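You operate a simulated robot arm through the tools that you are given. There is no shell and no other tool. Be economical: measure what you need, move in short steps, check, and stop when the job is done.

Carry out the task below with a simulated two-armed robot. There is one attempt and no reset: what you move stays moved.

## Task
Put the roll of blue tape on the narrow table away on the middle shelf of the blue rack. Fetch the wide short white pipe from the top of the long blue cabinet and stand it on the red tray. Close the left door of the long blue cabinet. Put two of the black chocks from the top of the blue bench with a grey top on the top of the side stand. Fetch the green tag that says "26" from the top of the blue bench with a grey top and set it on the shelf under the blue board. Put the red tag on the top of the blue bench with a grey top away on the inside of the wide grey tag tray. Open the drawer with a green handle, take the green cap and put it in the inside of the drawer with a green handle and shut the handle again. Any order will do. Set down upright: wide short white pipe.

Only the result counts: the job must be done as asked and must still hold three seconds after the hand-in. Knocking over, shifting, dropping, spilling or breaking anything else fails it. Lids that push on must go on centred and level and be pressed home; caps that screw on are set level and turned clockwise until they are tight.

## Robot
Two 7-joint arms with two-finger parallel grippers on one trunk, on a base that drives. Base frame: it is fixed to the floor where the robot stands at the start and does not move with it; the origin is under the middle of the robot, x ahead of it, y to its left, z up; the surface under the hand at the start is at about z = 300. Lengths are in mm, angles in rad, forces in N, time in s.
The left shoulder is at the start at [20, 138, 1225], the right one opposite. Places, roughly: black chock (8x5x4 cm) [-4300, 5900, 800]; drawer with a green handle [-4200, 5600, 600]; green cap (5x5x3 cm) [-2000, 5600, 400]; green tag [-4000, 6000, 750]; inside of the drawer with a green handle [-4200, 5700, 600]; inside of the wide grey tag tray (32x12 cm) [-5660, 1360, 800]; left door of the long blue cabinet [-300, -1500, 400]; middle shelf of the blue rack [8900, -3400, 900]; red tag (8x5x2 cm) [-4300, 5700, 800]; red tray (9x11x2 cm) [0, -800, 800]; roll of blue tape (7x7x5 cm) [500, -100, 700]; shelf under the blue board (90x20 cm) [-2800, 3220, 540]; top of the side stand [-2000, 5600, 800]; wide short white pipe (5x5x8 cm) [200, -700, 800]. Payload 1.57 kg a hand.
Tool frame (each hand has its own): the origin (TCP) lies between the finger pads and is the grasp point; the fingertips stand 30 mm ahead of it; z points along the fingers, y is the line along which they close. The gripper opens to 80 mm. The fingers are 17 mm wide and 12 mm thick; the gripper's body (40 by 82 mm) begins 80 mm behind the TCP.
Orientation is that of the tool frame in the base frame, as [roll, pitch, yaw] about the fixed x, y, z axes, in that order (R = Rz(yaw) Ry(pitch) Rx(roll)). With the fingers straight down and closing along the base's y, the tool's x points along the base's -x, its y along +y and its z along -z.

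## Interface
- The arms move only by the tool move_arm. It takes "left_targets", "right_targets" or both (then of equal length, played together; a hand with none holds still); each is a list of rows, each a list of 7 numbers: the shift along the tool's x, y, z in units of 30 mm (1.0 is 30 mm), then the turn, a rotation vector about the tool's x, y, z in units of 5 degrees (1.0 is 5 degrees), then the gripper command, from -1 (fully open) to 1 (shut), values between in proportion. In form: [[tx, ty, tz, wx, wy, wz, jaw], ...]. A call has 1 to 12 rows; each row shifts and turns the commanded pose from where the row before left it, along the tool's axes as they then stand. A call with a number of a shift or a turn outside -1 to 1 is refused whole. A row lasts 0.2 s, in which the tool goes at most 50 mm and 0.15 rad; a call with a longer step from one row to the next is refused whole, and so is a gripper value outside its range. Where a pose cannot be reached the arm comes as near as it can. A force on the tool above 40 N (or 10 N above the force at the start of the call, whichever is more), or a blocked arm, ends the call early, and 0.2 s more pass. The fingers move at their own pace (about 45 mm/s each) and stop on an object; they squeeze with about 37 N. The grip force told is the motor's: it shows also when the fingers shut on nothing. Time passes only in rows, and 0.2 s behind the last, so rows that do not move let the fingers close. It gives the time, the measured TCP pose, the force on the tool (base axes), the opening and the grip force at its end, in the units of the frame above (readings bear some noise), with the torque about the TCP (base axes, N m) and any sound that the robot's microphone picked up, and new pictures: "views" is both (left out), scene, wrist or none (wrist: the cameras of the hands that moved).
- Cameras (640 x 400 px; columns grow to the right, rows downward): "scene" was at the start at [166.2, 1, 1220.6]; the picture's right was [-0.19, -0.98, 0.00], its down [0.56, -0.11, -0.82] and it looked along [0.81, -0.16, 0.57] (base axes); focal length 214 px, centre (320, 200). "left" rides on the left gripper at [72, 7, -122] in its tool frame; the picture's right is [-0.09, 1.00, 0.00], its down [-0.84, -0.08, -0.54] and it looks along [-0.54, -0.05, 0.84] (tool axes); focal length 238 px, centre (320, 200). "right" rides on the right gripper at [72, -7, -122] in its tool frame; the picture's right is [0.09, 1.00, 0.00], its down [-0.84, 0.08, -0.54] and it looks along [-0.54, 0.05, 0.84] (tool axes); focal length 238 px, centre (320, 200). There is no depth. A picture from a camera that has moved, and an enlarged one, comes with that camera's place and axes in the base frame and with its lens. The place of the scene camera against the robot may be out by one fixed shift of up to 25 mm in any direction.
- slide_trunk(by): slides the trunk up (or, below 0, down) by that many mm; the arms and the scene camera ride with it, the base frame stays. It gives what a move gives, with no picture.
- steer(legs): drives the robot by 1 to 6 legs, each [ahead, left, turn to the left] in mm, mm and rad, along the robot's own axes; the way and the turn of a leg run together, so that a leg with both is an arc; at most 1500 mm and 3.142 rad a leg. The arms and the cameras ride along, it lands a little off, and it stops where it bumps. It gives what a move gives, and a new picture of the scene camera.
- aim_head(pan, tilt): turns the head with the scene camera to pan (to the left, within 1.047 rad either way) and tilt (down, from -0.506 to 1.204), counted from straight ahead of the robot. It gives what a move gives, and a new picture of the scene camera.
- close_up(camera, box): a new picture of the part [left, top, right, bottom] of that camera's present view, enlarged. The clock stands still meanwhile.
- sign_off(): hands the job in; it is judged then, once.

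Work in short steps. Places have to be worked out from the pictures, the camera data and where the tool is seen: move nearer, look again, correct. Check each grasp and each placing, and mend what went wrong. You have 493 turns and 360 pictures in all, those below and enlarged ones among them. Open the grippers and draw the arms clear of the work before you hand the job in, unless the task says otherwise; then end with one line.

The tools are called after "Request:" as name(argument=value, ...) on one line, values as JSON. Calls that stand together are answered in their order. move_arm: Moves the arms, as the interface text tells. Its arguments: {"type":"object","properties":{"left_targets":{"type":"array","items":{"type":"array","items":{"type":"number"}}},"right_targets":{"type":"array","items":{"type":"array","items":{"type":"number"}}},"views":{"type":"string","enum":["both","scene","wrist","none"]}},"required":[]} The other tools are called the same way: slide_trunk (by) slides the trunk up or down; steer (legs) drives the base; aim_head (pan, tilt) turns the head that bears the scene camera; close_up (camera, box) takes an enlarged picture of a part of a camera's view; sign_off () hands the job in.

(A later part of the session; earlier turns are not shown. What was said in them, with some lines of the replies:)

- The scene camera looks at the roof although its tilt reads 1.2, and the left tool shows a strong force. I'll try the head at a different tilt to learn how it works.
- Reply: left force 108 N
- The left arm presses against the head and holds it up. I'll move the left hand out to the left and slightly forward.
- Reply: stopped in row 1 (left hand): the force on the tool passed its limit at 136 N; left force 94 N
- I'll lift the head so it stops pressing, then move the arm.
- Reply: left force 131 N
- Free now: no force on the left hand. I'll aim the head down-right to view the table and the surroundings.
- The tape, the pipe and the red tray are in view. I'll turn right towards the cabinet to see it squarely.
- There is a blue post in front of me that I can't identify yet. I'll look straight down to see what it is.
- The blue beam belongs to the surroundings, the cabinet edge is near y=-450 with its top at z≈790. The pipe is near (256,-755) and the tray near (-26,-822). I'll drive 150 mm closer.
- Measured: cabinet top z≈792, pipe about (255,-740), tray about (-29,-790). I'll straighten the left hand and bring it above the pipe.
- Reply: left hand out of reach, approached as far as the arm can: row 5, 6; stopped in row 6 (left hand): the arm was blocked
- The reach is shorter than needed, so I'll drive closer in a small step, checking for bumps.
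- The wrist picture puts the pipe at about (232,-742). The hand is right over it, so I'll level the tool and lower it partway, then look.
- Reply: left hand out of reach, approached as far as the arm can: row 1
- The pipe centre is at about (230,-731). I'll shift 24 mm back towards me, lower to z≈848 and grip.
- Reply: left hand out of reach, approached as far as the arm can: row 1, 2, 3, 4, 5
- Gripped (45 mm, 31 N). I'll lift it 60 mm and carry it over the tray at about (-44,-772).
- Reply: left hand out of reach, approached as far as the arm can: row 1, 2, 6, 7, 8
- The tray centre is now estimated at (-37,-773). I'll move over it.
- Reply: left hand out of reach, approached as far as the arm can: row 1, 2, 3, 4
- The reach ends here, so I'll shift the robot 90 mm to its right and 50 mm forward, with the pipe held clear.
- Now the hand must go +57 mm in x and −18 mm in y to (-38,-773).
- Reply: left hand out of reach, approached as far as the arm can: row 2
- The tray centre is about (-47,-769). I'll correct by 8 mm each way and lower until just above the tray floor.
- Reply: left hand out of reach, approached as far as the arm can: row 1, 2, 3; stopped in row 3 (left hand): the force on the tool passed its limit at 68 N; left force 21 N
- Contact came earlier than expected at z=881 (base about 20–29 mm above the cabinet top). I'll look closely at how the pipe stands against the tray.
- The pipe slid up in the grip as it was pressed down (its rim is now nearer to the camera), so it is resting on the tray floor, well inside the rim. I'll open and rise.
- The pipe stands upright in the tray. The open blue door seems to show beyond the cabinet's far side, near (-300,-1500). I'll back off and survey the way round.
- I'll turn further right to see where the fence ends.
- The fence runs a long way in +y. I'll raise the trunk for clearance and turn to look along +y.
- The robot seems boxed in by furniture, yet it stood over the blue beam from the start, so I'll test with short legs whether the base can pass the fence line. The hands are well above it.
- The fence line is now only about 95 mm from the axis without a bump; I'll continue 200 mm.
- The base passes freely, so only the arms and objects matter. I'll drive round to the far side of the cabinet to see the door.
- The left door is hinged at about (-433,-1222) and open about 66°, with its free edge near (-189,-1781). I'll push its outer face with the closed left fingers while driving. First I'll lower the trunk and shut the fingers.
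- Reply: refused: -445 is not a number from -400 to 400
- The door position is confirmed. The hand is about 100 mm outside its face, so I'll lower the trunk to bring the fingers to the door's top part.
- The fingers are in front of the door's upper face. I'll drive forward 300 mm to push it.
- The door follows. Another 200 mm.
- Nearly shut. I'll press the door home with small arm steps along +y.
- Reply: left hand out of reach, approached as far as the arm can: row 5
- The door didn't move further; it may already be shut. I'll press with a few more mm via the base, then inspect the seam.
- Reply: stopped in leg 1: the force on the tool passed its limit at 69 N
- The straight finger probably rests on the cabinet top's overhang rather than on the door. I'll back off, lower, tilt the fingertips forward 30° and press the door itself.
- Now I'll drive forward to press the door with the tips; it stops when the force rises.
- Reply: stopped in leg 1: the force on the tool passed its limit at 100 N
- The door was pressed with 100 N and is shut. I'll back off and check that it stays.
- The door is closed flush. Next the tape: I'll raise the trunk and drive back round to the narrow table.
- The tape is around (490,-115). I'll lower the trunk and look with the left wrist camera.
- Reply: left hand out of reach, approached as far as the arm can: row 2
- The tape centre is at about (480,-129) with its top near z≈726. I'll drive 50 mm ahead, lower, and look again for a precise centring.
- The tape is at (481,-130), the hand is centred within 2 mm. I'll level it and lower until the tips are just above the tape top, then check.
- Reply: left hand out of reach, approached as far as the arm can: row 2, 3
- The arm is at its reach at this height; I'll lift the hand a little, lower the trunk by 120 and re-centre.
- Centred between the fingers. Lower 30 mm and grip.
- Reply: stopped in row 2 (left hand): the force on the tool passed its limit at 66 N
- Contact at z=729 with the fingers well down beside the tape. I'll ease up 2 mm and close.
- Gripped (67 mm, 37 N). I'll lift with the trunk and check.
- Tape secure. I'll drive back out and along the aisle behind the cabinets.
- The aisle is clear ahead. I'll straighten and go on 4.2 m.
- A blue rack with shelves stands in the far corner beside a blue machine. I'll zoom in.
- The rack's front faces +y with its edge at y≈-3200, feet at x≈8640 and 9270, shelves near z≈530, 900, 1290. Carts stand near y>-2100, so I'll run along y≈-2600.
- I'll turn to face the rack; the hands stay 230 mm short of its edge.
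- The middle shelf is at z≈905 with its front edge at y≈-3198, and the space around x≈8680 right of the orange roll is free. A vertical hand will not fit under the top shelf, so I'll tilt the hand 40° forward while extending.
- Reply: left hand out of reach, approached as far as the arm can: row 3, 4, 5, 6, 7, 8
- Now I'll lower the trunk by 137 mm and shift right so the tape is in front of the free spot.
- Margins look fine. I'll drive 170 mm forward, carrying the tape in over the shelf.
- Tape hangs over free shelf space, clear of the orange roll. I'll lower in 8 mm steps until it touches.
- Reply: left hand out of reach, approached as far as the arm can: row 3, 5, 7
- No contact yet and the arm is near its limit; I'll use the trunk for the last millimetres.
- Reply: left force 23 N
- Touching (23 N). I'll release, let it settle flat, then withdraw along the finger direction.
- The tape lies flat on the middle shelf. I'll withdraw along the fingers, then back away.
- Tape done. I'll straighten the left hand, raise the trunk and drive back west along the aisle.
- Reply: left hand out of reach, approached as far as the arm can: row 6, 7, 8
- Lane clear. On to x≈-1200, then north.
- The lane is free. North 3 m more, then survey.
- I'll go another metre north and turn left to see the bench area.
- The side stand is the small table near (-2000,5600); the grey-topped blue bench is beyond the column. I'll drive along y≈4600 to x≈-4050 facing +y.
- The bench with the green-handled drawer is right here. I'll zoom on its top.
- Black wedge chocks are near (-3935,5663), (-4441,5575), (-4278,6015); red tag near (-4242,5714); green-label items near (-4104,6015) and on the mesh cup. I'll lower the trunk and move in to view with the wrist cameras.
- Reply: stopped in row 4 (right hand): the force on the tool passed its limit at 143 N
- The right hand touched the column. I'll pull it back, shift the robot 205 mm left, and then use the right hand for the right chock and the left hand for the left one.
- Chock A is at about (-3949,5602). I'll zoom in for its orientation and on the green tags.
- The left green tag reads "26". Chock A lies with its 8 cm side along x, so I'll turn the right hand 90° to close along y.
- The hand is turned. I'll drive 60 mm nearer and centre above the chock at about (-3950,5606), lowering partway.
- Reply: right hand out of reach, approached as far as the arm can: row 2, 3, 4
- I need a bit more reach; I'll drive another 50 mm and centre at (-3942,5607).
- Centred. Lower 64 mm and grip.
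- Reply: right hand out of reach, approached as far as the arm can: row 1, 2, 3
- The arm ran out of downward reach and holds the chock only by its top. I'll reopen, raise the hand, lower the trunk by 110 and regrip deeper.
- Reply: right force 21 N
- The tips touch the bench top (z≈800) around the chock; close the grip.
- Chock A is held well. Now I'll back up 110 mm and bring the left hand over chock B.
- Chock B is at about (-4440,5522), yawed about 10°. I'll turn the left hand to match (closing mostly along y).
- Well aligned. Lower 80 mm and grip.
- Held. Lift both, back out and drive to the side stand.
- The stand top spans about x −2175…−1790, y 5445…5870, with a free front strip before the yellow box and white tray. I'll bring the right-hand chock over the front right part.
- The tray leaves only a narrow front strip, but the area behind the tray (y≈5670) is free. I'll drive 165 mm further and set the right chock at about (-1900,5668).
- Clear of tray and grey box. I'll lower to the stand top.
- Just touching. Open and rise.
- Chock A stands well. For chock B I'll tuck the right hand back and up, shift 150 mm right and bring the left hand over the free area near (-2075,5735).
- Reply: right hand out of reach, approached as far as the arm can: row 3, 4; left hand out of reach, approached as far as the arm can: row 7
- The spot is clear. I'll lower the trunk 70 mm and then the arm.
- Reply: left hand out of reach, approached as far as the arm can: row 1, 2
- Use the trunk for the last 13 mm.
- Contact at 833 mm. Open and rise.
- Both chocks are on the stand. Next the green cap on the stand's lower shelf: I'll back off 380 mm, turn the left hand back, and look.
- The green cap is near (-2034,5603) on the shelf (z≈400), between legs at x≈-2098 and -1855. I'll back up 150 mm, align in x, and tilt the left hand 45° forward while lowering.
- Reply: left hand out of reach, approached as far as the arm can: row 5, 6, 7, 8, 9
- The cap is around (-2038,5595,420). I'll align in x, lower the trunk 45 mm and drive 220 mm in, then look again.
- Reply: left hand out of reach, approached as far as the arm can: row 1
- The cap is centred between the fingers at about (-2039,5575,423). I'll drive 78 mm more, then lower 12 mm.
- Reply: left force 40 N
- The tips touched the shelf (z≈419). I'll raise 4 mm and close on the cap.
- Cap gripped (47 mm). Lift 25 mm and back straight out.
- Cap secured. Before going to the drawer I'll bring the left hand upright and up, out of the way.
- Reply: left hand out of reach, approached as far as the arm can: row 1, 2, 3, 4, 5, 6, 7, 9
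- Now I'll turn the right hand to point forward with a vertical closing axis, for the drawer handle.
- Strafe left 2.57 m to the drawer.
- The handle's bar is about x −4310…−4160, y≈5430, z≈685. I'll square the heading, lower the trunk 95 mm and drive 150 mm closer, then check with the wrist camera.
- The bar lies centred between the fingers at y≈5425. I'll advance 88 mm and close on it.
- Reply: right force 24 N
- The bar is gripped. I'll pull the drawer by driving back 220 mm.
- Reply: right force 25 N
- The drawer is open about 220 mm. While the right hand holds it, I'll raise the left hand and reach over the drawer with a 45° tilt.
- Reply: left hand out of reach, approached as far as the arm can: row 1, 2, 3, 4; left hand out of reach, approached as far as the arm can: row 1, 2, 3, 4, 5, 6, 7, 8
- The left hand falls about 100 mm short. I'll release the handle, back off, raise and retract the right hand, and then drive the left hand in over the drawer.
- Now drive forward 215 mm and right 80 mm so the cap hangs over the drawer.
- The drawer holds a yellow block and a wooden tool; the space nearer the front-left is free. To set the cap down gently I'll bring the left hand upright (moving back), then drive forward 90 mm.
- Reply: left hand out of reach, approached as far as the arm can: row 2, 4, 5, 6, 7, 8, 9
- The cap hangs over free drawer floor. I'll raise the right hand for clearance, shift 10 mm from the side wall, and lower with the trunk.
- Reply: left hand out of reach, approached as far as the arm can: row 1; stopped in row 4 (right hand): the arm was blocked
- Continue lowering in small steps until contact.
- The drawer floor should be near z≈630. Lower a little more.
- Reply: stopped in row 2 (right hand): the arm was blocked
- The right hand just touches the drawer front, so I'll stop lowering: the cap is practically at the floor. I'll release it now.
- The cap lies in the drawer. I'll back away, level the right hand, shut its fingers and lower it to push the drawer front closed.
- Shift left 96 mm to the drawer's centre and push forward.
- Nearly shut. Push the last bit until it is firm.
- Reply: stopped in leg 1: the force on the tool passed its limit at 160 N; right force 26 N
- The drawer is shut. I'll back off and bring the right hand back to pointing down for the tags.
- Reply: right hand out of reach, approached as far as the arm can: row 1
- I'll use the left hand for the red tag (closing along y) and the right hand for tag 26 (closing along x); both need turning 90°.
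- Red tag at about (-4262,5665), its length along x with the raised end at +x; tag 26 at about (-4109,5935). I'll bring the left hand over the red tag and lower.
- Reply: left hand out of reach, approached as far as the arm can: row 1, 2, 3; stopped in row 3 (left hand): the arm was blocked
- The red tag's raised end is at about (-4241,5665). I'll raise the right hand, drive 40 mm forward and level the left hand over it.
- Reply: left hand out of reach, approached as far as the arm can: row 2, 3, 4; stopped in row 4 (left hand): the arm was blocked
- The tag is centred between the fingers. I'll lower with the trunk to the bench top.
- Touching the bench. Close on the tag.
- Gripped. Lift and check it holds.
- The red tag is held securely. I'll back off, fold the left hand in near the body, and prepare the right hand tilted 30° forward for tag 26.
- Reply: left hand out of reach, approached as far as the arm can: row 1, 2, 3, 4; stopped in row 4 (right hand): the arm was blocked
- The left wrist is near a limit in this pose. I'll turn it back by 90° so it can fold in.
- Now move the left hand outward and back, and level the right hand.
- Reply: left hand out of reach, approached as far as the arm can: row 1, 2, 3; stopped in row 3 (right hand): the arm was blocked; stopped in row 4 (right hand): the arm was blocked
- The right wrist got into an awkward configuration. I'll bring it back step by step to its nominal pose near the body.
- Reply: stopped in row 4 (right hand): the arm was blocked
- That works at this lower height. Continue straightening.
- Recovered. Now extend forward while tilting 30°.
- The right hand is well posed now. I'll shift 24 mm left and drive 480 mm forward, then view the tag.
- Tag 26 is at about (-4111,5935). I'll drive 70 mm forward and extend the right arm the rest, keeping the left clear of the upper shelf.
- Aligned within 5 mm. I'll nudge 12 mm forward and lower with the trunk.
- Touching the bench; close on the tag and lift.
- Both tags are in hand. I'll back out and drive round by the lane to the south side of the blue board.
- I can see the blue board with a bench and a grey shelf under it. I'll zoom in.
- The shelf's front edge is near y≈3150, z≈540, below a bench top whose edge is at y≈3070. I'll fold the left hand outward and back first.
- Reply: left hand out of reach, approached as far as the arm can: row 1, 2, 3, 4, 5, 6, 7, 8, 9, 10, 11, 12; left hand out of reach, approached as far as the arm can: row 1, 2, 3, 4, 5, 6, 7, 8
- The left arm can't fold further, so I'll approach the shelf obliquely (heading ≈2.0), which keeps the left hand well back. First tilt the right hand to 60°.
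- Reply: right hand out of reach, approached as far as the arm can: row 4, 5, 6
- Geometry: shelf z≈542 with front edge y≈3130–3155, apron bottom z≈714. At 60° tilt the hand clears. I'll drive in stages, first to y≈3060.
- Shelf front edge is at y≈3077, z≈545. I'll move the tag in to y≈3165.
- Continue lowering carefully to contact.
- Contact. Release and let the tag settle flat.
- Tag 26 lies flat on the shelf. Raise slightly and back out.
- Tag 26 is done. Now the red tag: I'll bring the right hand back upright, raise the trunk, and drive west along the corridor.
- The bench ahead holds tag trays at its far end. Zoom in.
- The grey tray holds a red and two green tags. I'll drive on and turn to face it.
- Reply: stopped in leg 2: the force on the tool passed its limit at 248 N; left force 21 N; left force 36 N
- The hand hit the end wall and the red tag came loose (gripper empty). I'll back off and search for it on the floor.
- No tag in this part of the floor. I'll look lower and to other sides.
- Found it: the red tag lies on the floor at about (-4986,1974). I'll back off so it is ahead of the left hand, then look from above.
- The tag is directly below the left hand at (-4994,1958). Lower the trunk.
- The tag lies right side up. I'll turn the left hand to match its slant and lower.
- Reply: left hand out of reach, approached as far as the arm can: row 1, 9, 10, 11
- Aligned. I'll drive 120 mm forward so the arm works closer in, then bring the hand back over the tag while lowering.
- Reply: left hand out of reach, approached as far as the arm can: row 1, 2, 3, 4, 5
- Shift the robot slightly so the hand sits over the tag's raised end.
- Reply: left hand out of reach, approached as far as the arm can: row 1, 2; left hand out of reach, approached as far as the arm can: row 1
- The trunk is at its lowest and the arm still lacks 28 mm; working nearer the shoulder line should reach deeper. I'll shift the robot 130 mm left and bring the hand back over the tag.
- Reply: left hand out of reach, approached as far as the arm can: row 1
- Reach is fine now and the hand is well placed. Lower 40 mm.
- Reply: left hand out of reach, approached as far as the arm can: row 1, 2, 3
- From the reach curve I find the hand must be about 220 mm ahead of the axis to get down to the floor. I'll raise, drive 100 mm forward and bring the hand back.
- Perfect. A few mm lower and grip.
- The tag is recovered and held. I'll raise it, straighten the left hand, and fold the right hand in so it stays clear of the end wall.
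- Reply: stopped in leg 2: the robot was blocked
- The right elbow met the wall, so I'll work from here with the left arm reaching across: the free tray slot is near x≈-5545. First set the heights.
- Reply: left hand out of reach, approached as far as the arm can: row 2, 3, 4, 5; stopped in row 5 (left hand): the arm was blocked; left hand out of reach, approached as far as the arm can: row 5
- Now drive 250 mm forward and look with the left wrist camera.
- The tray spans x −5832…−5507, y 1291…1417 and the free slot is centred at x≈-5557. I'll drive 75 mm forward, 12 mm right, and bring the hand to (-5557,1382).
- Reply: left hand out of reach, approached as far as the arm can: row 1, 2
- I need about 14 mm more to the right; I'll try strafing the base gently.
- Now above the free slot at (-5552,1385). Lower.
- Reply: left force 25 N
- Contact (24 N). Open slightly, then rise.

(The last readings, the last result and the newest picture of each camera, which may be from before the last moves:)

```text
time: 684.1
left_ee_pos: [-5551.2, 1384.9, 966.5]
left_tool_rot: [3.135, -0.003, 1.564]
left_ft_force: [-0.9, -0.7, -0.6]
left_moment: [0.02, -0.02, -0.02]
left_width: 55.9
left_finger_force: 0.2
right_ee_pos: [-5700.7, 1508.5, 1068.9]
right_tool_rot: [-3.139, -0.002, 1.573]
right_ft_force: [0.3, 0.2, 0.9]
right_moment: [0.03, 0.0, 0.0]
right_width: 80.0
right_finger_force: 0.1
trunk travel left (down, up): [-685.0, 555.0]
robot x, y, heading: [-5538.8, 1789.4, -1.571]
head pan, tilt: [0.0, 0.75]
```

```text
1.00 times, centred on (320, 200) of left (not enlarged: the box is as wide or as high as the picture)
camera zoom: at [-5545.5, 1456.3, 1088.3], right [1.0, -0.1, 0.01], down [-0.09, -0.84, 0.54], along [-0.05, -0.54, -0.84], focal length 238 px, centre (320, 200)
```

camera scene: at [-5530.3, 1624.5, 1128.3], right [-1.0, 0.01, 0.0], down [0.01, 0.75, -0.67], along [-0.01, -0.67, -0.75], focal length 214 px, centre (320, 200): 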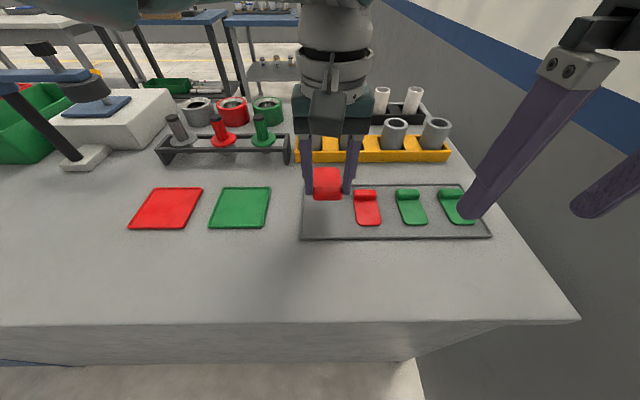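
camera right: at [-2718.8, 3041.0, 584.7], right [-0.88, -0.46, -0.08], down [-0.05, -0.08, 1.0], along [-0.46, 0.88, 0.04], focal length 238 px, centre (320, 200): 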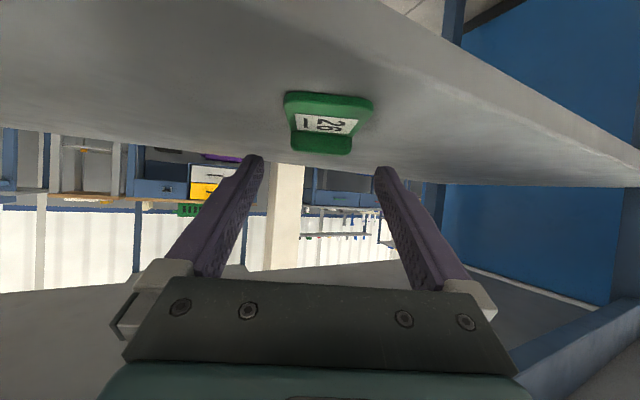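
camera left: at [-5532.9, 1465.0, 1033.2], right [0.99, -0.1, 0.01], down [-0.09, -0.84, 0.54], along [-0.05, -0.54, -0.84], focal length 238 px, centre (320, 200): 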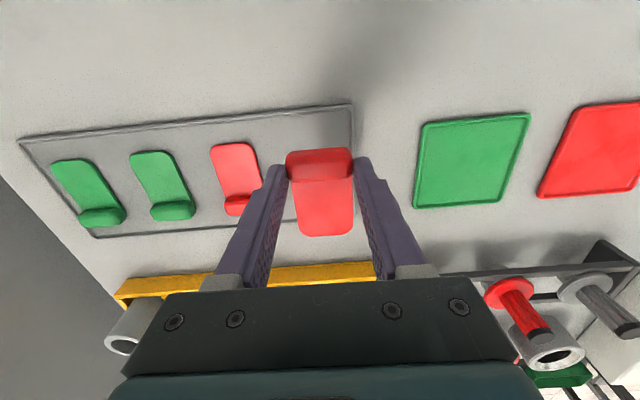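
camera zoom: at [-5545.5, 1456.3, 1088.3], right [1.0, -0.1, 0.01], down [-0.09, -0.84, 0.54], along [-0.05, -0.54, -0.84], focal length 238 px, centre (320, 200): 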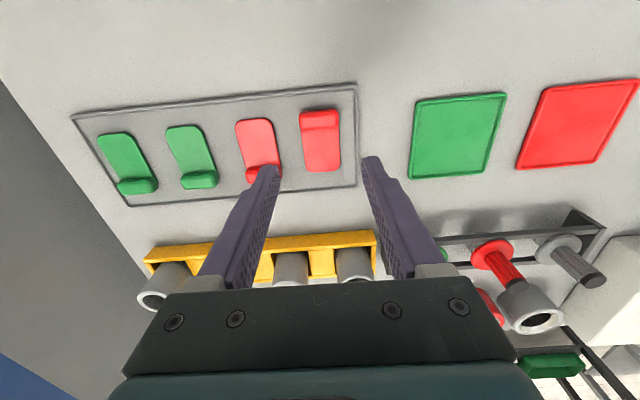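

The red tag lies in the tray. I'll back away and open both grippers.

Request:
steer(legs=[[-400, 20, 0]])

Request:
move_arm(left_targets=[[0, 0, 0, 0, 0, 0, -1], [0, 0, 0, 0, 0, 0, -1], [0, 0, 0, 0, 0, 0, -1], [0, 0, 0, 0, 0, 0, -1]], views="scene")

```text
time: 686.6
left_ee_pos: [-5531.1, 1785.7, 966.9]
left_tool_rot: [3.133, -0.004, 1.565]
left_ft_force: [-0.1, 0.0, 0.3]
left_moment: [0.0, -0.02, 0.02]
left_width: 55.9
left_finger_force: 0.1
right_ee_pos: [-5681.2, 1907.7, 1067.9]
right_tool_rot: [-3.136, -0.001, 1.574]
right_ft_force: [-0.3, 0.1, 0.3]
right_moment: [-0.03, 0.01, 0.02]
right_width: 80.1
right_finger_force: 0.1
trunk travel left (down, up): [-685.0, 555.0]
robot x, y, heading: [-5520.3, 2191.7, -1.57]
head pan, tilt: [0.0, 0.75]
camera scene: at [-5511.8, 2024.2, 1185.5], right [-1.0, 0.02, 0.0], down [0.02, 0.73, -0.69], along [-0.02, -0.69, -0.73], focal length 214 px, centre (320, 200)
```

scene: 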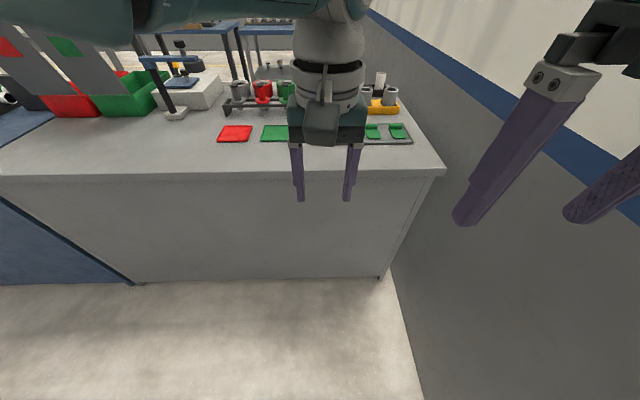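

```text
time: 687.6
left_ee_pos: [-5530.0, 1785.9, 965.8]
left_tool_rot: [3.134, -0.003, 1.568]
left_ft_force: [-0.3, -0.2, 0.5]
left_moment: [0.02, 0.0, -0.03]
left_width: 80.2
left_finger_force: 0.0
right_ee_pos: [-5680.6, 1908.4, 1067.0]
right_tool_rot: [-3.138, -0.002, 1.573]
right_ft_force: [0.4, -0.5, 0.5]
right_moment: [0.0, 0.02, -0.01]
right_width: 80.3
right_finger_force: 0.0
trunk travel left (down, up): [-685.0, 555.0]
robot x, y, heading: [-5517.1, 2190.0, -1.569]
head pan, tilt: [0.0, 0.75]
camera scene: at [-5511.6, 2023.7, 1186.4], right [-1.0, 0.02, 0.0], down [0.02, 0.72, -0.69], along [-0.01, -0.69, -0.72], focal length 214 px, centre (320, 200)
```

scene: 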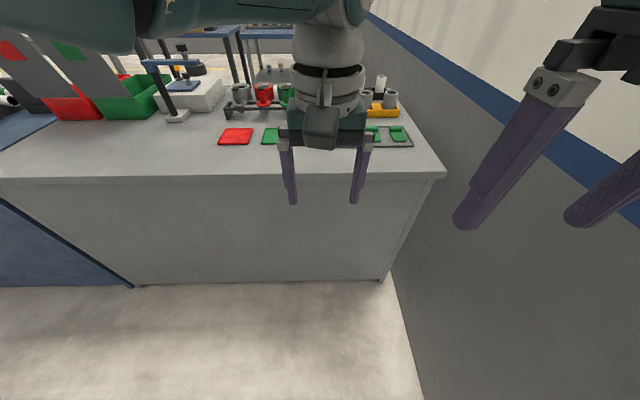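

All tasks are done, the grippers are open and the arms are clear; I hand in the job.

Request:
sign_off()

```text
The job is handed in.
```

I handed the job in with all seven tasks carried out; the one mishap was that I knocked the red tag loose against a wall, and it is now in the grey tray after I picked it up off the floor.
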